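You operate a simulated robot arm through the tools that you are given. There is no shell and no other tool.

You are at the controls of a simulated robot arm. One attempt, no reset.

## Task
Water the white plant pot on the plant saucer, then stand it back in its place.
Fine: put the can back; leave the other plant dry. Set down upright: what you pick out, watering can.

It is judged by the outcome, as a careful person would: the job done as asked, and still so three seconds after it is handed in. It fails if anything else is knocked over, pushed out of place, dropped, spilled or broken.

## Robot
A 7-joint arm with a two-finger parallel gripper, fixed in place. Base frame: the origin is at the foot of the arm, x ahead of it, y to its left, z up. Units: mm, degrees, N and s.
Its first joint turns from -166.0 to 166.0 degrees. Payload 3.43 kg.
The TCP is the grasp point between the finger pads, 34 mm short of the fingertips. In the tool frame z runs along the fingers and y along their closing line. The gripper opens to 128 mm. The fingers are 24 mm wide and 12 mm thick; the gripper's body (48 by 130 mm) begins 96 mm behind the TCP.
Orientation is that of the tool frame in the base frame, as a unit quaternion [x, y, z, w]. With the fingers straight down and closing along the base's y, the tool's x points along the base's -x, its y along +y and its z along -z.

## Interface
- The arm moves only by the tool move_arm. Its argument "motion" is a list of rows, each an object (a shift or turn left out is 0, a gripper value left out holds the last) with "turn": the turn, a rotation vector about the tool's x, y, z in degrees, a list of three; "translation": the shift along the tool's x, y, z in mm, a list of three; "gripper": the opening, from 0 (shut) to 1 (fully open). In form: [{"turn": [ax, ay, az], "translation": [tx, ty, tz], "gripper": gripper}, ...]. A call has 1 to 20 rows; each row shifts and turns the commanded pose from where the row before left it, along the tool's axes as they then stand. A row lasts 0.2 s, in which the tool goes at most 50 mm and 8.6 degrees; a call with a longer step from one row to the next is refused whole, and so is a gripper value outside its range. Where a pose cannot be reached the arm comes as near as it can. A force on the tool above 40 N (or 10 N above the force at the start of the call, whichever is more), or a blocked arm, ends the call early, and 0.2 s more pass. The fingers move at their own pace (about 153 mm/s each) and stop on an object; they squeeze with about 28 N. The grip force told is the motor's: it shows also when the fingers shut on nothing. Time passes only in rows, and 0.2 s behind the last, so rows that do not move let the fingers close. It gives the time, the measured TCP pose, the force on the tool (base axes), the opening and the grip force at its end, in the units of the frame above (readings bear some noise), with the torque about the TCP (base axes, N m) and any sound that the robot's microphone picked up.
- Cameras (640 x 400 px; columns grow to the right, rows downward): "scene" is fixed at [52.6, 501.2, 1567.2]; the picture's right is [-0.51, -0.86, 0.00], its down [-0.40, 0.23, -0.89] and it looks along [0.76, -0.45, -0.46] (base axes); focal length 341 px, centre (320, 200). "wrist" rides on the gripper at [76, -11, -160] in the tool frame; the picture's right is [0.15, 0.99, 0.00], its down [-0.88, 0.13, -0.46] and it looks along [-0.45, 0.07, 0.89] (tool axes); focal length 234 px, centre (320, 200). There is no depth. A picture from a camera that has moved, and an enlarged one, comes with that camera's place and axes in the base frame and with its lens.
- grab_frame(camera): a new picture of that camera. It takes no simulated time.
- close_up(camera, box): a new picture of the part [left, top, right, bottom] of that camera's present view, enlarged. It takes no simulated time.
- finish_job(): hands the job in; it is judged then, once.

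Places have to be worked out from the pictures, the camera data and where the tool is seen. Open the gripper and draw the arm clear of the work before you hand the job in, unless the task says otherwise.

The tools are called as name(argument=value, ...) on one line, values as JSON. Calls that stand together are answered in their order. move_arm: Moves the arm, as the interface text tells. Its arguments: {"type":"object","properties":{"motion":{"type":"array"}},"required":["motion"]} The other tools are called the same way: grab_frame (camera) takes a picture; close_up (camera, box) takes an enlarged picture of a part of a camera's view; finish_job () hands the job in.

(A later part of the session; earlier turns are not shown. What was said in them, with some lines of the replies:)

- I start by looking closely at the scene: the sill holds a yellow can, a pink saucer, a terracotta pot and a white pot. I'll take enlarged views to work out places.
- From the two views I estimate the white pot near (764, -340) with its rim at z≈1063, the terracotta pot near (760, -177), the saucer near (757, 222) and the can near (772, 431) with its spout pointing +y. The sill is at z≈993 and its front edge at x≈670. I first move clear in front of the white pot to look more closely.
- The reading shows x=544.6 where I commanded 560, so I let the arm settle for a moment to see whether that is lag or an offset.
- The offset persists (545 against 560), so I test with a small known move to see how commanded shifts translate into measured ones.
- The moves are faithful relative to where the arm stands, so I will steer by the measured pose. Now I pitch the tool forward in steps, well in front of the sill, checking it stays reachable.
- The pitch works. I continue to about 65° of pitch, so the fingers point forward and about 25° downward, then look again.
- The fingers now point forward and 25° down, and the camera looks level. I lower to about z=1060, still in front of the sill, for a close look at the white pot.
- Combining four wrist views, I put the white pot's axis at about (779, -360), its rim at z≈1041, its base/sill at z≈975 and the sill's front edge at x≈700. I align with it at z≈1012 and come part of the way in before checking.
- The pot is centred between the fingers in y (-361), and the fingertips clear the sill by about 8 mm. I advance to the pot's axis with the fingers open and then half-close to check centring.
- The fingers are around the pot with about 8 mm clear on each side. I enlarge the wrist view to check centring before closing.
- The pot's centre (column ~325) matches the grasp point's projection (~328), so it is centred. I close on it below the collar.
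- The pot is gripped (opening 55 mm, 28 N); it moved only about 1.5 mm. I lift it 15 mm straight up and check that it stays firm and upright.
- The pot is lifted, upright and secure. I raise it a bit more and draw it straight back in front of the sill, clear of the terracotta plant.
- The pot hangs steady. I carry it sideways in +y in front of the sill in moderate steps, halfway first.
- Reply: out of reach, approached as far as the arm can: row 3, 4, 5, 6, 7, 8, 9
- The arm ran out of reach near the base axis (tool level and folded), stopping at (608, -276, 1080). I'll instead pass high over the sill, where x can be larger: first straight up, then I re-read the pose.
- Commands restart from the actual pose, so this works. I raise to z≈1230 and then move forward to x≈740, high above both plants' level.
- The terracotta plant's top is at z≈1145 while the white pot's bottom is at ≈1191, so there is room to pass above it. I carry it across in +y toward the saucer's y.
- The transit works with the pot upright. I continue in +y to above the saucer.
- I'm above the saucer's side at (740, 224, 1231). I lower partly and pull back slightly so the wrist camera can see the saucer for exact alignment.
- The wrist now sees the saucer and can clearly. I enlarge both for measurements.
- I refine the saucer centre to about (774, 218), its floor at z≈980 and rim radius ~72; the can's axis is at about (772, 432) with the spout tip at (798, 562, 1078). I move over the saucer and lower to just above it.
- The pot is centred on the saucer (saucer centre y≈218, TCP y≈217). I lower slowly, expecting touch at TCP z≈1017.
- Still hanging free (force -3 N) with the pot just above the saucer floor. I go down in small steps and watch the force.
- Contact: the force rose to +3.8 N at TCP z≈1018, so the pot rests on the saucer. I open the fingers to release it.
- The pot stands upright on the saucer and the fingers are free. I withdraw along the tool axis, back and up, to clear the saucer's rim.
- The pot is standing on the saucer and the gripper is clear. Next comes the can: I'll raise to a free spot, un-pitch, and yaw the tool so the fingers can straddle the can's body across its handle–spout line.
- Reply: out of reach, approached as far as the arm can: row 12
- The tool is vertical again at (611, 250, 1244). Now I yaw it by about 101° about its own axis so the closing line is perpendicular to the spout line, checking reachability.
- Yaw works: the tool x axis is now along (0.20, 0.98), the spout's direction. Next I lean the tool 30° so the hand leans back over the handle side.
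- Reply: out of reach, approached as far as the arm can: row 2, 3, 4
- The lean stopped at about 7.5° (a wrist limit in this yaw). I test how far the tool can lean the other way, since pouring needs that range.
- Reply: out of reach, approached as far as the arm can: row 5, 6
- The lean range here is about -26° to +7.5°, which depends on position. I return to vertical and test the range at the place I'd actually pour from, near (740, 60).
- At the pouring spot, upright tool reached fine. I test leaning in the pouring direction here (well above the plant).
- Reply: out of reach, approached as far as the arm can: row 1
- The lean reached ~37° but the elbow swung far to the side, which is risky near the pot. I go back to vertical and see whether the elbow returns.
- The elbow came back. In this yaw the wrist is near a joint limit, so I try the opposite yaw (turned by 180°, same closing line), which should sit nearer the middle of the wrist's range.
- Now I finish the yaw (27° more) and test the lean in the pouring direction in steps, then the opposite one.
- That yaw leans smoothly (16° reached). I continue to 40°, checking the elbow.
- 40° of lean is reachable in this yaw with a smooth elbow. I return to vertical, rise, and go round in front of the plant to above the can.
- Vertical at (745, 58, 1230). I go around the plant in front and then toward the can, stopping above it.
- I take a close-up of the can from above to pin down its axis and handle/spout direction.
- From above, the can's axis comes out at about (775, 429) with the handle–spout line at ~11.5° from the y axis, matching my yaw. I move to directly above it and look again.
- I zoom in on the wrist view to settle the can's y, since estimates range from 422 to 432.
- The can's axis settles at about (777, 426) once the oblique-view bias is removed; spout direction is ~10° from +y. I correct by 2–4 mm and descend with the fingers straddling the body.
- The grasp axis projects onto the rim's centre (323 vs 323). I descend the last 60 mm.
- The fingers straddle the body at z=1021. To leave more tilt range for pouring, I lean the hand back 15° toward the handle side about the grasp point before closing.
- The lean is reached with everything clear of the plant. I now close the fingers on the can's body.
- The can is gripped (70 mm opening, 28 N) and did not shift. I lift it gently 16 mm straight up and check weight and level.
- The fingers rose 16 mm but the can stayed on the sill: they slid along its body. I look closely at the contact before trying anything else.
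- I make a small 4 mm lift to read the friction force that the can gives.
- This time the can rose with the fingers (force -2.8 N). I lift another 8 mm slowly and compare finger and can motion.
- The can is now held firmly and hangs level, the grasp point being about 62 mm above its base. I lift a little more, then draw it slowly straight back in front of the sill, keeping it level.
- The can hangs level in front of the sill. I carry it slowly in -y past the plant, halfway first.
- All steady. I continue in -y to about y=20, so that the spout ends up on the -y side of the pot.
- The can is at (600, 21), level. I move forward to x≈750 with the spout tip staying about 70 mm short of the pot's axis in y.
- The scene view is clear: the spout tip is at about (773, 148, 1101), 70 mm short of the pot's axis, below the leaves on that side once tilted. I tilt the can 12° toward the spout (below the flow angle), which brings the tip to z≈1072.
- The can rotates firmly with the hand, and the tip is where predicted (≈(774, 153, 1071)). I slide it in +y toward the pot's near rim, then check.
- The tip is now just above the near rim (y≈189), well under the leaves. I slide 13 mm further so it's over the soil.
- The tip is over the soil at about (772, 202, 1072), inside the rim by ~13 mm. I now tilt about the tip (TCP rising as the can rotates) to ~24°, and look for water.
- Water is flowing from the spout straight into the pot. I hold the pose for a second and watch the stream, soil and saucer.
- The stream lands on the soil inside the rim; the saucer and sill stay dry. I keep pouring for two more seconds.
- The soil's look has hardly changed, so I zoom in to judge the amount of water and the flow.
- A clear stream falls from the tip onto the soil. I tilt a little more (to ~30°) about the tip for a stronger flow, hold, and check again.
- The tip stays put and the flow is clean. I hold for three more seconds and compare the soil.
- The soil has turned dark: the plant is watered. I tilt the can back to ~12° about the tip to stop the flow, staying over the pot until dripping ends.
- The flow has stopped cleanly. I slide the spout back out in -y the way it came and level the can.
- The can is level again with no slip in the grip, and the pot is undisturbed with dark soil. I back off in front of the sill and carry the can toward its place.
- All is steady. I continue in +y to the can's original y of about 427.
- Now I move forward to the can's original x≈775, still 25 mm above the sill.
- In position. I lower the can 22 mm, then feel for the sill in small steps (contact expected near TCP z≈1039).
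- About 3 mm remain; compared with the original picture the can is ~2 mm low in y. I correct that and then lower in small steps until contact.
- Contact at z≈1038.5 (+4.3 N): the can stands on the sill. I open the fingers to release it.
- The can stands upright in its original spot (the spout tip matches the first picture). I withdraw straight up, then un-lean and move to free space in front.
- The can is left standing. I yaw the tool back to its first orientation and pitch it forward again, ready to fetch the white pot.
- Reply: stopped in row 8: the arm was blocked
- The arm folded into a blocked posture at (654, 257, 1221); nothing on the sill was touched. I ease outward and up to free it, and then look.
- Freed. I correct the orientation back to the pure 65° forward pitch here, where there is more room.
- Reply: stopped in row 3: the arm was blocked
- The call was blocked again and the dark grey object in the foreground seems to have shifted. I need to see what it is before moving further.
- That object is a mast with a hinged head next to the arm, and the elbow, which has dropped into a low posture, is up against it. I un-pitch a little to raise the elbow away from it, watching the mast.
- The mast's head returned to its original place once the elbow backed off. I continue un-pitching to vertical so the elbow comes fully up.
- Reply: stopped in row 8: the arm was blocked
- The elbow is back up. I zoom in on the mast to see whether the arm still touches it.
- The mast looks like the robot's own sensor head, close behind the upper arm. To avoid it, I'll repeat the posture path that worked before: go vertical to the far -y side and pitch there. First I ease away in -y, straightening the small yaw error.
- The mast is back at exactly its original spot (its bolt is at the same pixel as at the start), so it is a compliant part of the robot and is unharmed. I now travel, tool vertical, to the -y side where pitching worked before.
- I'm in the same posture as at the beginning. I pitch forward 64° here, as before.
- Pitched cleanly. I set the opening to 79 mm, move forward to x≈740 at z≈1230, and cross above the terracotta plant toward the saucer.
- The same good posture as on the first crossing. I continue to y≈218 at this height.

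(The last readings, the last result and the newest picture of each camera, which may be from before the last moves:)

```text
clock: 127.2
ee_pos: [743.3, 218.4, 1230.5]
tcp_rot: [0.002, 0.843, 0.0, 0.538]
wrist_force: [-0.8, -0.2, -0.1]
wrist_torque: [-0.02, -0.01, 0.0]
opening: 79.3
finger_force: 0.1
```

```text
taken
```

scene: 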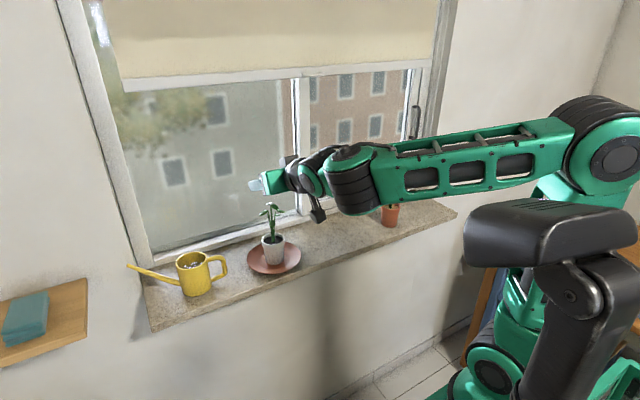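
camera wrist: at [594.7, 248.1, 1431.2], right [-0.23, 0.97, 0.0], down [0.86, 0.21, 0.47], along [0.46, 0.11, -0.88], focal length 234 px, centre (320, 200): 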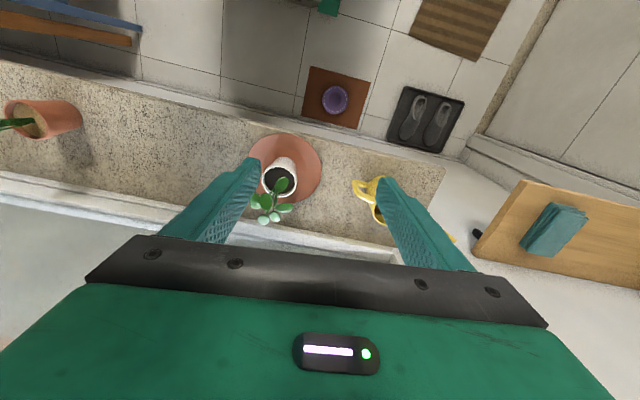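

Posture is good, with the mast clear. I step back in x to ~668 and then descend in front of the plant.

move_arm(motion=[{"translation": [10.5, 0, -22.7]}, {"translation": [10.5, 0, -22.7]}, {"translation": [10.5, 0, -22.7]}, {"translation": [0, 0, 0]}, {"translation": [28.1, 0, 13.1]}, {"translation": [28.1, 0, 13.1]}, {"translation": [28.1, 0, 13.1]}, {"translation": [28.1, 0, 13.1]}, {"translation": [28.1, 0, 13.1]}, {"translation": [0, 0, 0]}])

grab_frame(camera="scene")

grab_frame(camera="wrist")

```text
clock: 129.4
ee_pos: [666.6, 216.7, 1075.8]
tcp_rot: [0.001, 0.843, 0.001, 0.539]
wrist_force: [-0.1, 0.2, 0.9]
wrist_torque: [0.02, -0.02, 0.02]
opening: 79.6
finger_force: 0.1
```

```text
taken
```

scene: 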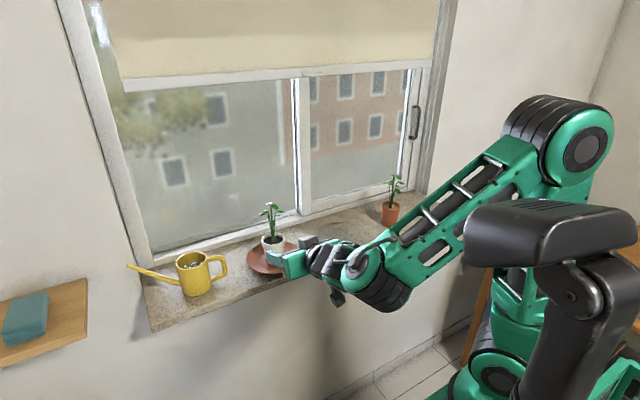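

```text
taken
camera wrist: at [490.0, 205.5, 1074.3], right [-0.06, 0.99, -0.13], down [-0.04, 0.13, 0.99], along [1.0, 0.06, 0.03], focal length 234 px, centre (320, 200)
```

wrist: 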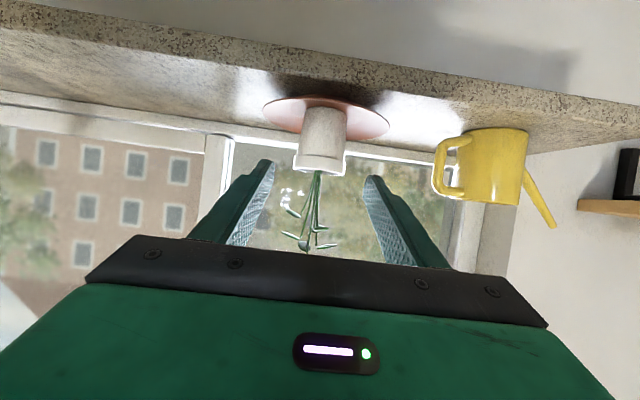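

I'm on the approach line to the pot. I advance most of the way along the tool axis and check centring.

move_arm(motion=[{"translation": [6.8, 1.0, 0]}, {"translation": [0, 0, 22]}, {"translation": [0, 0, 22]}, {"translation": [0, 0, 22]}, {"translation": [0, 0, 0]}])

close_up(camera="wrist", box=[200, 80, 460, 260])

close_up(camera="scene", box=[200, 180, 360, 280])

```text
clock: 130.6
ee_pos: [725.8, 219.0, 1042.6]
tcp_rot: [0.002, 0.843, 0.0, 0.538]
wrist_force: [0.2, 0.2, -0.2]
wrist_torque: [0.03, 0.02, 0.0]
opening: 79.2
finger_force: 0.0
```

```text
2.22 times, centred on (330, 170) of wrist
camera zoom: at [548.2, 207.1, 1041.5], right [-0.06, 0.99, -0.13], down [-0.04, 0.13, 0.99], along [1.0, 0.06, 0.03], focal length 520 px, centre (298, 267)
```

zoom: 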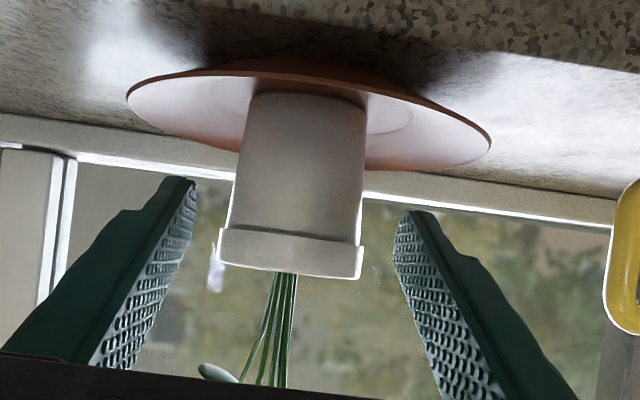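

```text
4.00 times, centred on (280, 230) of scene
camera zoom: at [52.6, 501.2, 1567.2], right [-0.51, -0.86, 0.0], down [-0.4, 0.23, -0.89], along [0.76, -0.45, -0.46], focal length 1365 px, centre (480, 80)
```

zoom: 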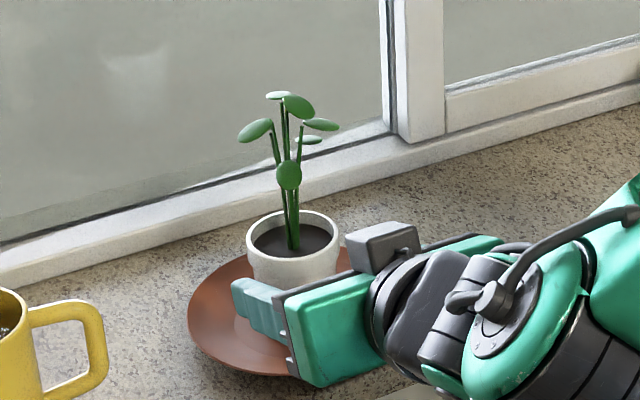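

Well centred. I advance the remaining 55 mm to the same grasp height as before and close.

move_arm(motion=[{"translation": [0.5, -0.2, 18.2]}, {"translation": [0.5, -0.2, 18.2]}, {"translation": [0.5, -0.2, 18.2]}, {"translation": [0, 0, 0]}, {"gripper": 0.5}, {"gripper": 0.0}, {"gripper": 0.0}, {"gripper": 0.0}])

close_up(camera="wrist", box=[200, 80, 460, 260])

```text
clock: 132.4
ee_pos: [773.4, 218.7, 1018.8]
tcp_rot: [0.002, 0.843, 0.0, 0.538]
wrist_force: [1.0, 0.8, 0.2]
wrist_torque: [-0.02, -0.05, 0.03]
opening: 55.3
finger_force: 28.1
```

```text
2.22 times, centred on (330, 170) of wrist
camera zoom: at [596.3, 206.1, 1017.0], right [-0.06, 0.99, -0.13], down [-0.04, 0.13, 0.99], along [1.0, 0.06, 0.03], focal length 520 px, centre (298, 267)
```

zoom: 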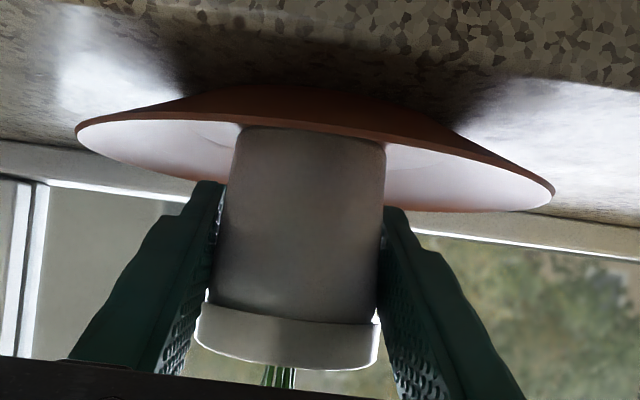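

The pot is gripped again (55 mm, 28 N). I lift it slowly and check that the saucer stays put.

move_arm(motion=[{"translation": [-3.6, 0, -1.7]}, {"translation": [-6.8, 0, -3.2]}, {"translation": [-6.8, 0, -3.2]}, {"translation": [-6.8, 0, -3.2]}, {"translation": [0, 0, 0]}])

close_up(camera="scene", box=[200, 180, 360, 280])

grab_frame(camera="wrist")

```text
clock: 133.6
ee_pos: [773.5, 217.7, 1044.1]
tcp_rot: [0.003, 0.843, 0.0, 0.537]
wrist_force: [0.5, -0.2, -1.4]
wrist_torque: [0.06, 0.02, -0.02]
opening: 55.6
finger_force: 28.0
```

```text
4.00 times, centred on (280, 230) of scene
camera zoom: at [52.6, 501.2, 1567.2], right [-0.51, -0.86, 0.0], down [-0.4, 0.23, -0.89], along [0.76, -0.45, -0.46], focal length 1365 px, centre (480, 80)
```

zoom: 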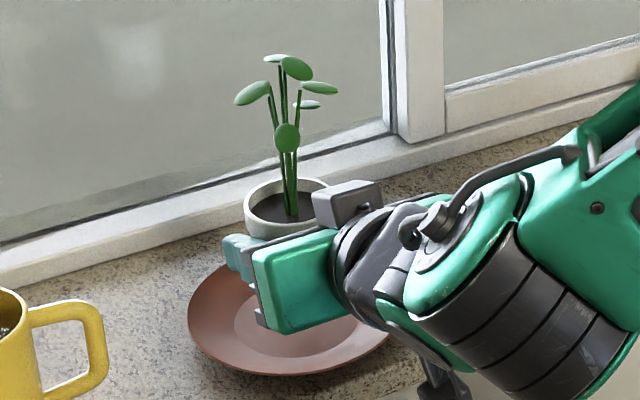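

```text
taken
camera wrist: at [596.5, 206.1, 1043.6], right [-0.06, 0.99, -0.13], down [-0.04, 0.13, 0.99], along [1.0, 0.06, 0.03], focal length 234 px, centre (320, 200)
```

wrist: 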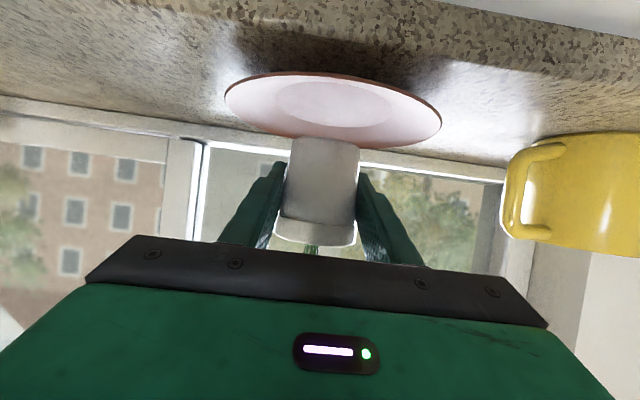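

The pot lifted cleanly and the saucer stayed in place. I raise it to the crossing height at x≈741.

move_arm(motion=[{"translation": [-11.2, 0, -7.7]}, {"translation": [-22.4, 0, -15.5]}, {"translation": [-22.4, 0, -15.5]}, {"translation": [-22.4, 0, -15.5]}, {"translation": [-22.4, 0, -15.5]}, {"translation": [-22.4, 0, -15.5]}, {"translation": [-22.4, 0, -15.5]}, {"translation": [-11.2, 0, -7.7]}, {"translation": [0, 0, 0]}])

grab_frame(camera="scene")

```text
clock: 135.6
ee_pos: [740.6, 217.7, 1231.8]
tcp_rot: [0.003, 0.843, 0.0, 0.538]
wrist_force: [1.4, -0.3, -1.8]
wrist_torque: [0.0, -0.04, 0.0]
opening: 55.0
finger_force: 27.7
```

```text
taken
```

scene: 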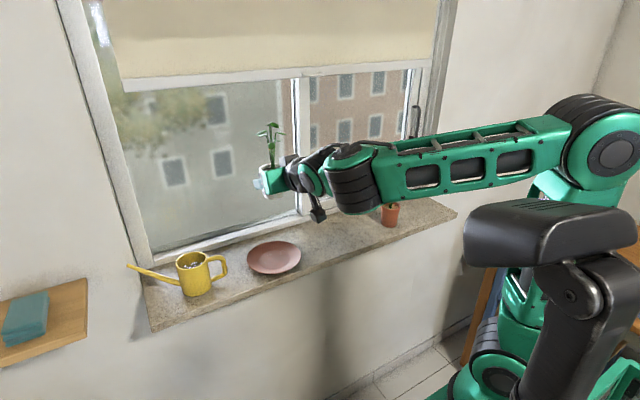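

Level and secure. I cross back in -y above the terracotta plant (pot bottom ≈1194, plant top ≈1145).

move_arm(motion=[{"translation": [0, -18, 0]}, {"translation": [0, -34, 0]}, {"translation": [0, -34, 0]}, {"translation": [0, -34, 0]}, {"translation": [0, -34, 0]}, {"translation": [0, -34, 0]}, {"translation": [0, -34, 0]}, {"translation": [0, -34, 0]}, {"translation": [0, -34, 0]}, {"translation": [0, -34, 0]}, {"translation": [0, -34, 0]}, {"translation": [0, -34, 0]}, {"translation": [0, -34, 0]}, {"translation": [0, -34, 0]}, {"translation": [0, -34, 0]}, {"translation": [0, -34, 0]}, {"translation": [0, -34, 0]}, {"translation": [0, -15, 0]}, {"translation": [0, 0, 0]}])

grab_frame(camera="scene")

grab_frame(camera="wrist")

```text
clock: 139.6
ee_pos: [739.1, -359.2, 1230.9]
tcp_rot: [0.002, 0.843, 0.0, 0.538]
wrist_force: [0.6, 0.2, -1.6]
wrist_torque: [-0.01, 0.01, -0.02]
opening: 55.7
finger_force: 28.5
```

```text
taken
```

scene: 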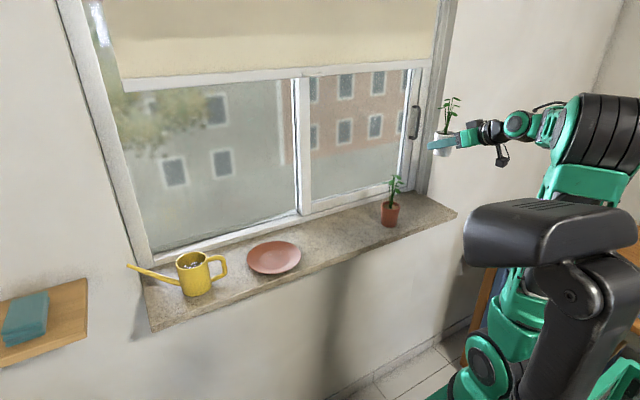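

```text
taken
camera wrist: at [562.4, -370.4, 1229.9], right [-0.06, 0.99, -0.13], down [-0.04, 0.13, 0.99], along [1.0, 0.06, 0.03], focal length 234 px, centre (320, 200)
```

wrist: 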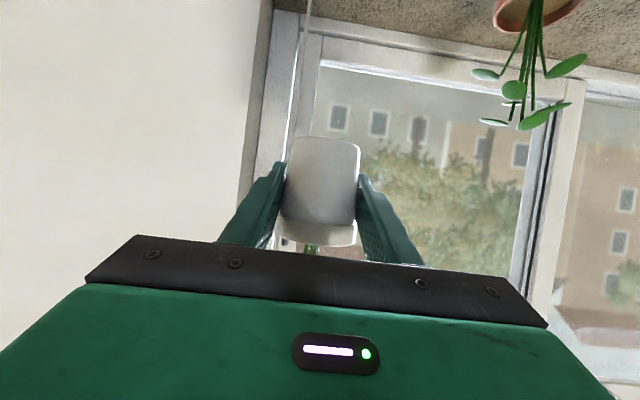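

I'm above the pot's original place. I descend to about 25 mm above the sill at its original x and y.

move_arm(motion=[{"translation": [11.2, -0.2, 8.2]}, {"translation": [22.3, -0.2, 16.4]}, {"translation": [22.3, -0.2, 16.4]}, {"translation": [22.3, -0.2, 16.4]}, {"translation": [22.3, -0.2, 16.4]}, {"translation": [22.3, -0.2, 16.4]}, {"translation": [22.3, -0.2, 16.4]}, {"translation": [11.2, 0, 8.2]}, {"translation": [0, 0, 0]}])

grab_frame(camera="wrist")

close_up(camera="scene", box=[370, 150, 498, 230])

```text
clock: 141.6
ee_pos: [777.5, -357.8, 1039.4]
tcp_rot: [0.003, 0.843, 0.0, 0.538]
wrist_force: [-0.1, 0.3, -1.3]
wrist_torque: [0.04, -0.02, -0.02]
opening: 55.6
finger_force: 28.0
```

```text
taken
camera wrist: at [600.5, -370.9, 1039.4], right [-0.06, 0.99, -0.13], down [-0.04, 0.13, 0.99], along [1.0, 0.06, 0.03], focal length 234 px, centre (320, 200)
```

wrist: 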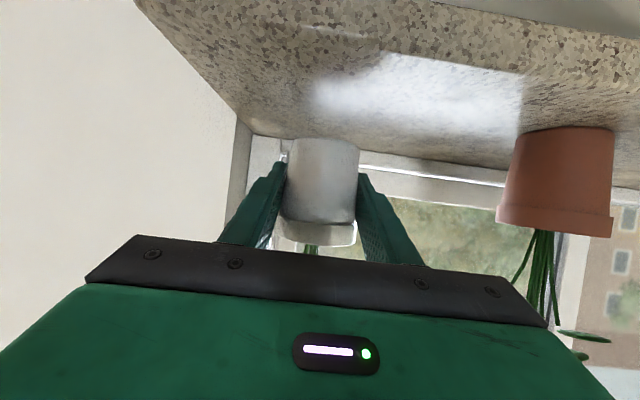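

```text
5.00 times, centred on (434, 190) of scene
camera zoom: at [52.6, 501.2, 1567.2], right [-0.51, -0.86, 0.0], down [-0.4, 0.23, -0.89], along [0.76, -0.45, -0.46], focal length 1706 px, centre (-250, 250)
```

zoom: 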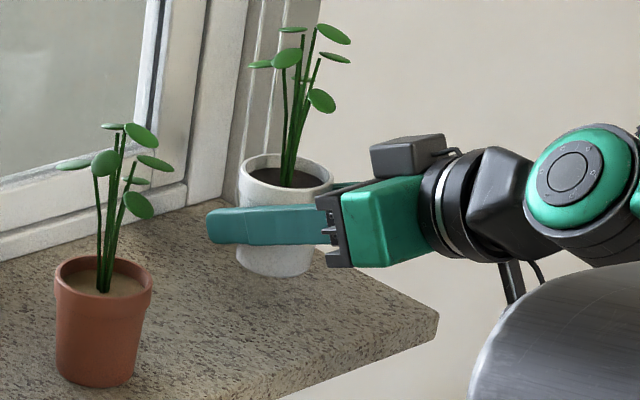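

The pot lines up with its original image position to within about a millimetre. I lower to just above the sill.

move_arm(motion=[{"translation": [5.4, -0.15, 2.5]}, {"translation": [5.4, -0.15, 2.5]}, {"translation": [5.4, -0.15, 2.5]}, {"translation": [3.6, 0, 1.7]}, {"translation": [0, 0, 0]}])

close_up(camera="scene", box=[370, 150, 498, 230])

close_up(camera="wrist", box=[200, 110, 440, 260])

```text
clock: 142.8
ee_pos: [777.7, -360.3, 1019.5]
tcp_rot: [0.002, 0.843, 0.0, 0.539]
wrist_force: [0.0, 0.5, -1.4]
wrist_torque: [0.04, 0.0, 0.0]
opening: 55.3
finger_force: 28.2
```

```text
5.00 times, centred on (434, 190) of scene
camera zoom: at [52.6, 501.2, 1567.2], right [-0.51, -0.86, 0.0], down [-0.4, 0.23, -0.89], along [0.76, -0.45, -0.46], focal length 1706 px, centre (-250, 250)
```

zoom: 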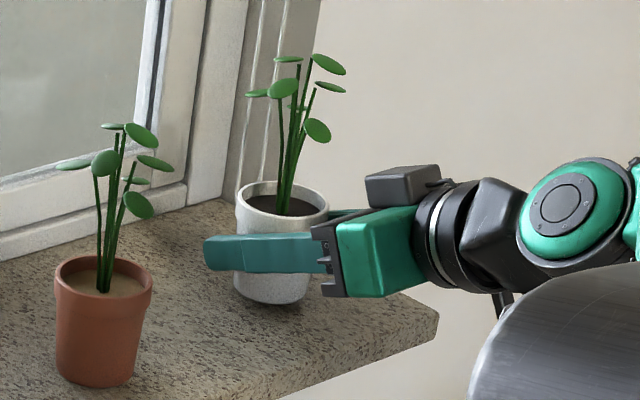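

```text
2.67 times, centred on (320, 185) of wrist
camera zoom: at [600.6, -371.7, 1018.1], right [-0.06, 0.99, -0.13], down [-0.04, 0.13, 0.99], along [1.0, 0.06, 0.03], focal length 624 px, centre (320, 240)
```

zoom: 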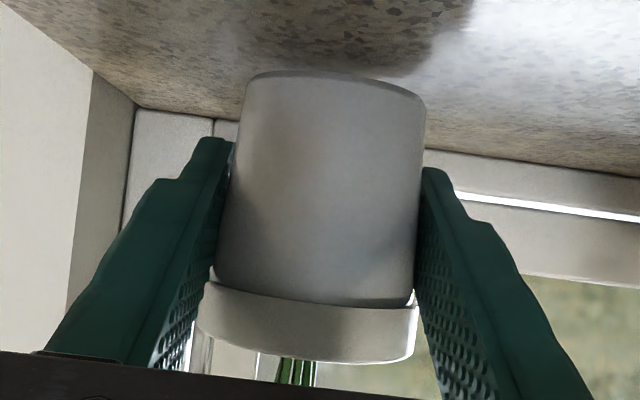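

About 6 mm above the sill and ~1.5 mm left of the original in the picture. I correct by about 1 mm in -y and lower in small steps until contact.

move_arm(motion=[{"translation": [0.1, -1.2, -0.3]}, {"translation": [1.8, 0, 0.85]}, {"translation": [1.8, 0, 0.85]}, {"translation": [0, 0, 0]}])

move_arm(motion=[{"translation": [0.9, 0, 0.42]}, {"translation": [0, 0, 0]}])

move_arm(motion=[{"translation": [0.9, 0, 0.42]}, {"translation": [0, 0, 0]}])

```text
clock: 143.8
ee_pos: [776.7, -360.8, 1014.7]
tcp_rot: [0.002, 0.843, 0.0, 0.538]
wrist_force: [0.4, -0.6, -1.6]
wrist_torque: [0.02, 0.02, 0.0]
opening: 55.1
finger_force: 27.8
```

```text
clock: 144.4
ee_pos: [777.0, -360.2, 1014.0]
tcp_rot: [0.003, 0.843, -0.001, 0.538]
wrist_force: [-0.2, 0.4, -2.9]
wrist_torque: [-0.01, 0.01, -0.03]
opening: 55.3
finger_force: 28.2
```

```text
clock: 145.0
ee_pos: [777.3, -361.1, 1014.7]
tcp_rot: [0.002, 0.843, 0.0, 0.538]
wrist_force: [1.5, 0.2, -1.6]
wrist_torque: [-0.05, -0.01, -0.01]
opening: 55.2
finger_force: 27.8
```

No contact yet (force still about -2 N). I look and continue in sub-millimetre steps.

close_up(camera="scene", box=[370, 150, 498, 230])

move_arm(motion=[{"translation": [0.7, 0, 0.33]}, {"translation": [0, 0, 0]}])

move_arm(motion=[{"translation": [0.7, 0, 0.33]}, {"translation": [0, 0, 0]}])

```text
5.00 times, centred on (434, 190) of scene
camera zoom: at [52.6, 501.2, 1567.2], right [-0.51, -0.86, 0.0], down [-0.4, 0.23, -0.89], along [0.76, -0.45, -0.46], focal length 1706 px, centre (-250, 250)
```

zoom: 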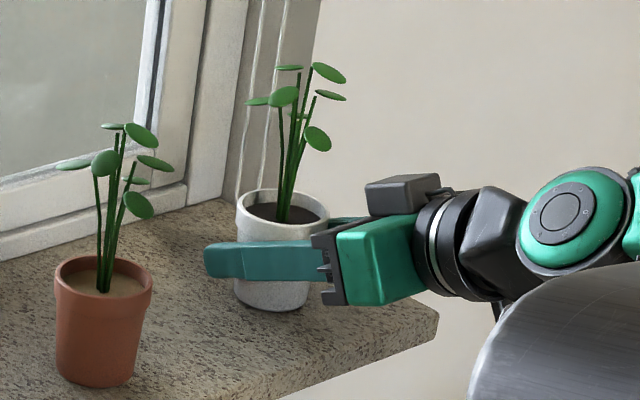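

```text
clock: 145.6
ee_pos: [776.5, -360.8, 1011.8]
tcp_rot: [0.002, 0.843, 0.0, 0.538]
wrist_force: [-0.4, 0.1, -1.9]
wrist_torque: [0.01, 0.02, 0.01]
opening: 55.4
finger_force: 27.6
```

```text
clock: 146.2
ee_pos: [776.8, -361.5, 1011.8]
tcp_rot: [0.001, 0.843, 0.001, 0.538]
wrist_force: [0.4, 0.5, 2.1]
wrist_torque: [-0.04, -0.09, 0.03]
opening: 55.1
finger_force: 28.0
```

Contact (+2.1 N) and the leaf and rim positions match the original picture. I open the fingers to release the pot.

move_arm(motion=[{"gripper": 0.5}, {"gripper": 0.62}, {"gripper": 0.62}])

close_up(camera="scene", box=[370, 150, 498, 230])

close_up(camera="wrist", box=[200, 110, 440, 260])

```text
clock: 147.0
ee_pos: [776.6, -361.6, 1012.0]
tcp_rot: [0.002, 0.843, 0.0, 0.538]
wrist_force: [-0.7, -0.6, -1.2]
wrist_torque: [0.02, -0.01, 0.03]
opening: 79.3
finger_force: 0.1
```

```text
5.00 times, centred on (434, 190) of scene
camera zoom: at [52.6, 501.2, 1567.2], right [-0.51, -0.86, 0.0], down [-0.4, 0.23, -0.89], along [0.76, -0.45, -0.46], focal length 1706 px, centre (-250, 250)
```

zoom: 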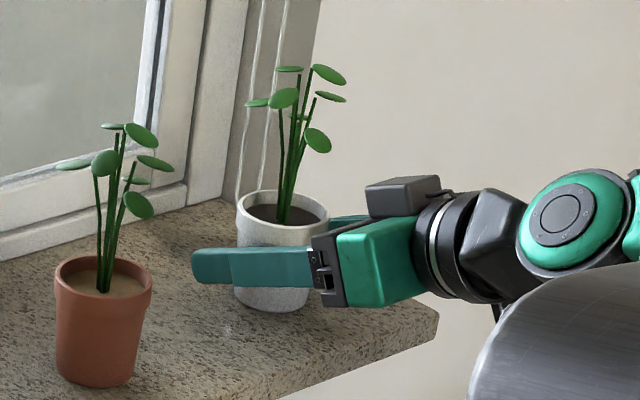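

```text
2.67 times, centred on (320, 185) of wrist
camera zoom: at [600.1, -373.0, 1010.7], right [-0.06, 0.99, -0.13], down [-0.04, 0.13, 0.99], along [1.0, 0.06, 0.03], focal length 624 px, centre (320, 240)
```

zoom: 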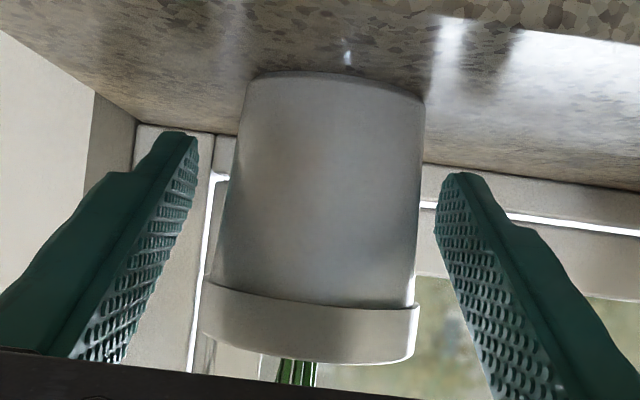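

The pot stands in its place, free of the fingers. I withdraw back and up along the tool axis.

move_arm(motion=[{"translation": [0, 0, -15]}, {"translation": [0, 0, -28]}, {"translation": [0, 0, -32]}, {"translation": [0, 0, -32]}, {"translation": [0, 0, -32]}, {"translation": [0, 0, -20]}, {"translation": [-18, 0, -15], "gripper": 0.9}, {"translation": [-22, 3, -15]}, {"translation": [-22, 3, -15]}, {"translation": [-22, 3, -15]}, {"translation": [0, 0, 0]}])

grab_frame(camera="scene")

close_up(camera="scene", box=[340, 150, 480, 238])

close_up(camera="scene", box=[120, 220, 320, 345])

```text
clock: 149.4
ee_pos: [613.8, -353.4, 1181.0]
tcp_rot: [0.002, 0.843, 0.0, 0.537]
wrist_force: [0.6, -0.2, 0.4]
wrist_torque: [0.02, -0.01, -0.01]
opening: 115.2
finger_force: 0.1
```

```text
taken
```

scene: 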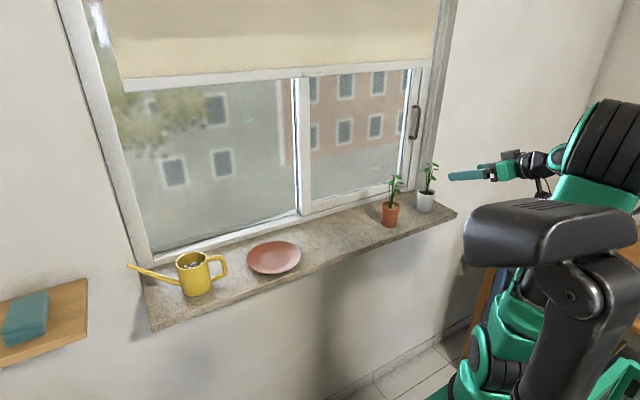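

```text
4.55 times, centred on (410, 194) of scene
camera zoom: at [52.6, 501.2, 1567.2], right [-0.51, -0.86, 0.0], down [-0.4, 0.23, -0.89], along [0.76, -0.45, -0.46], focal length 1551 px, centre (-89, 227)
```

zoom: 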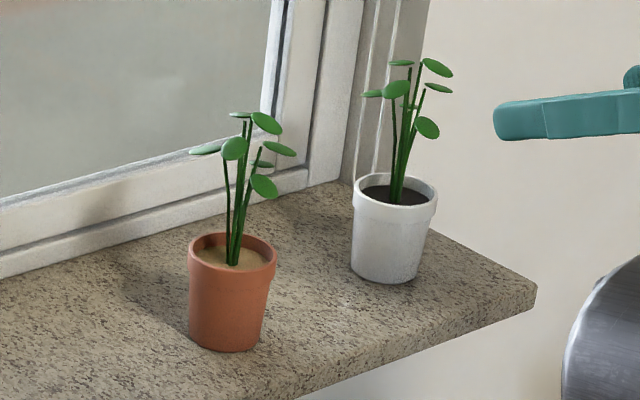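

```text
3.20 times, centred on (220, 282) of scene
camera zoom: at [52.6, 501.2, 1567.2], right [-0.51, -0.86, 0.0], down [-0.4, 0.23, -0.89], along [0.76, -0.45, -0.46], focal length 1092 px, centre (640, -64)
```

zoom: 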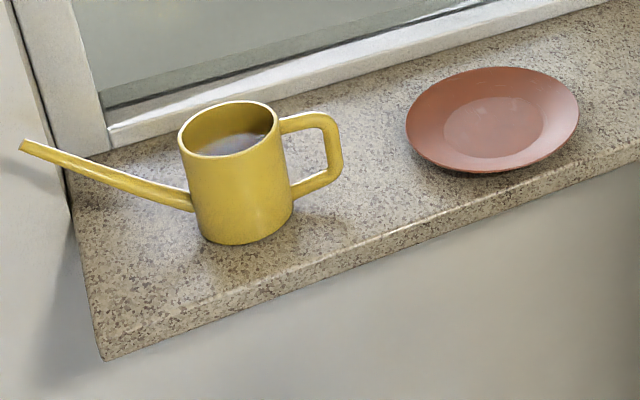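

Everything matches the first pictures: the white pot is back in its place with dark, watered soil, the terracotta soil is dry, and the can and saucer are where they were. The sill is dry, the gripper is open and the arm is clear, so I hand the job in.

finish_job()

```text
The job is handed in.
```

The white pot has been watered on the saucer and is back in its original place, and I've handed the job in. Its soil turned dark while I poured.

- **Other items:** In the final pictures the can stands upright where it started, the saucer hasn't moved, the terracotta plant is dry and the sill shows no water. The gripper is open and the arm is clear of the sill.
- **Arm bump:** While getting back into position to fetch the pot, the arm was blocked three times. At least once its elbow pushed the dark mast beside the robot a few millimetres. The mast sprang back, and its bolt is at the same picture position as at the start. I took it to be part of the robot.
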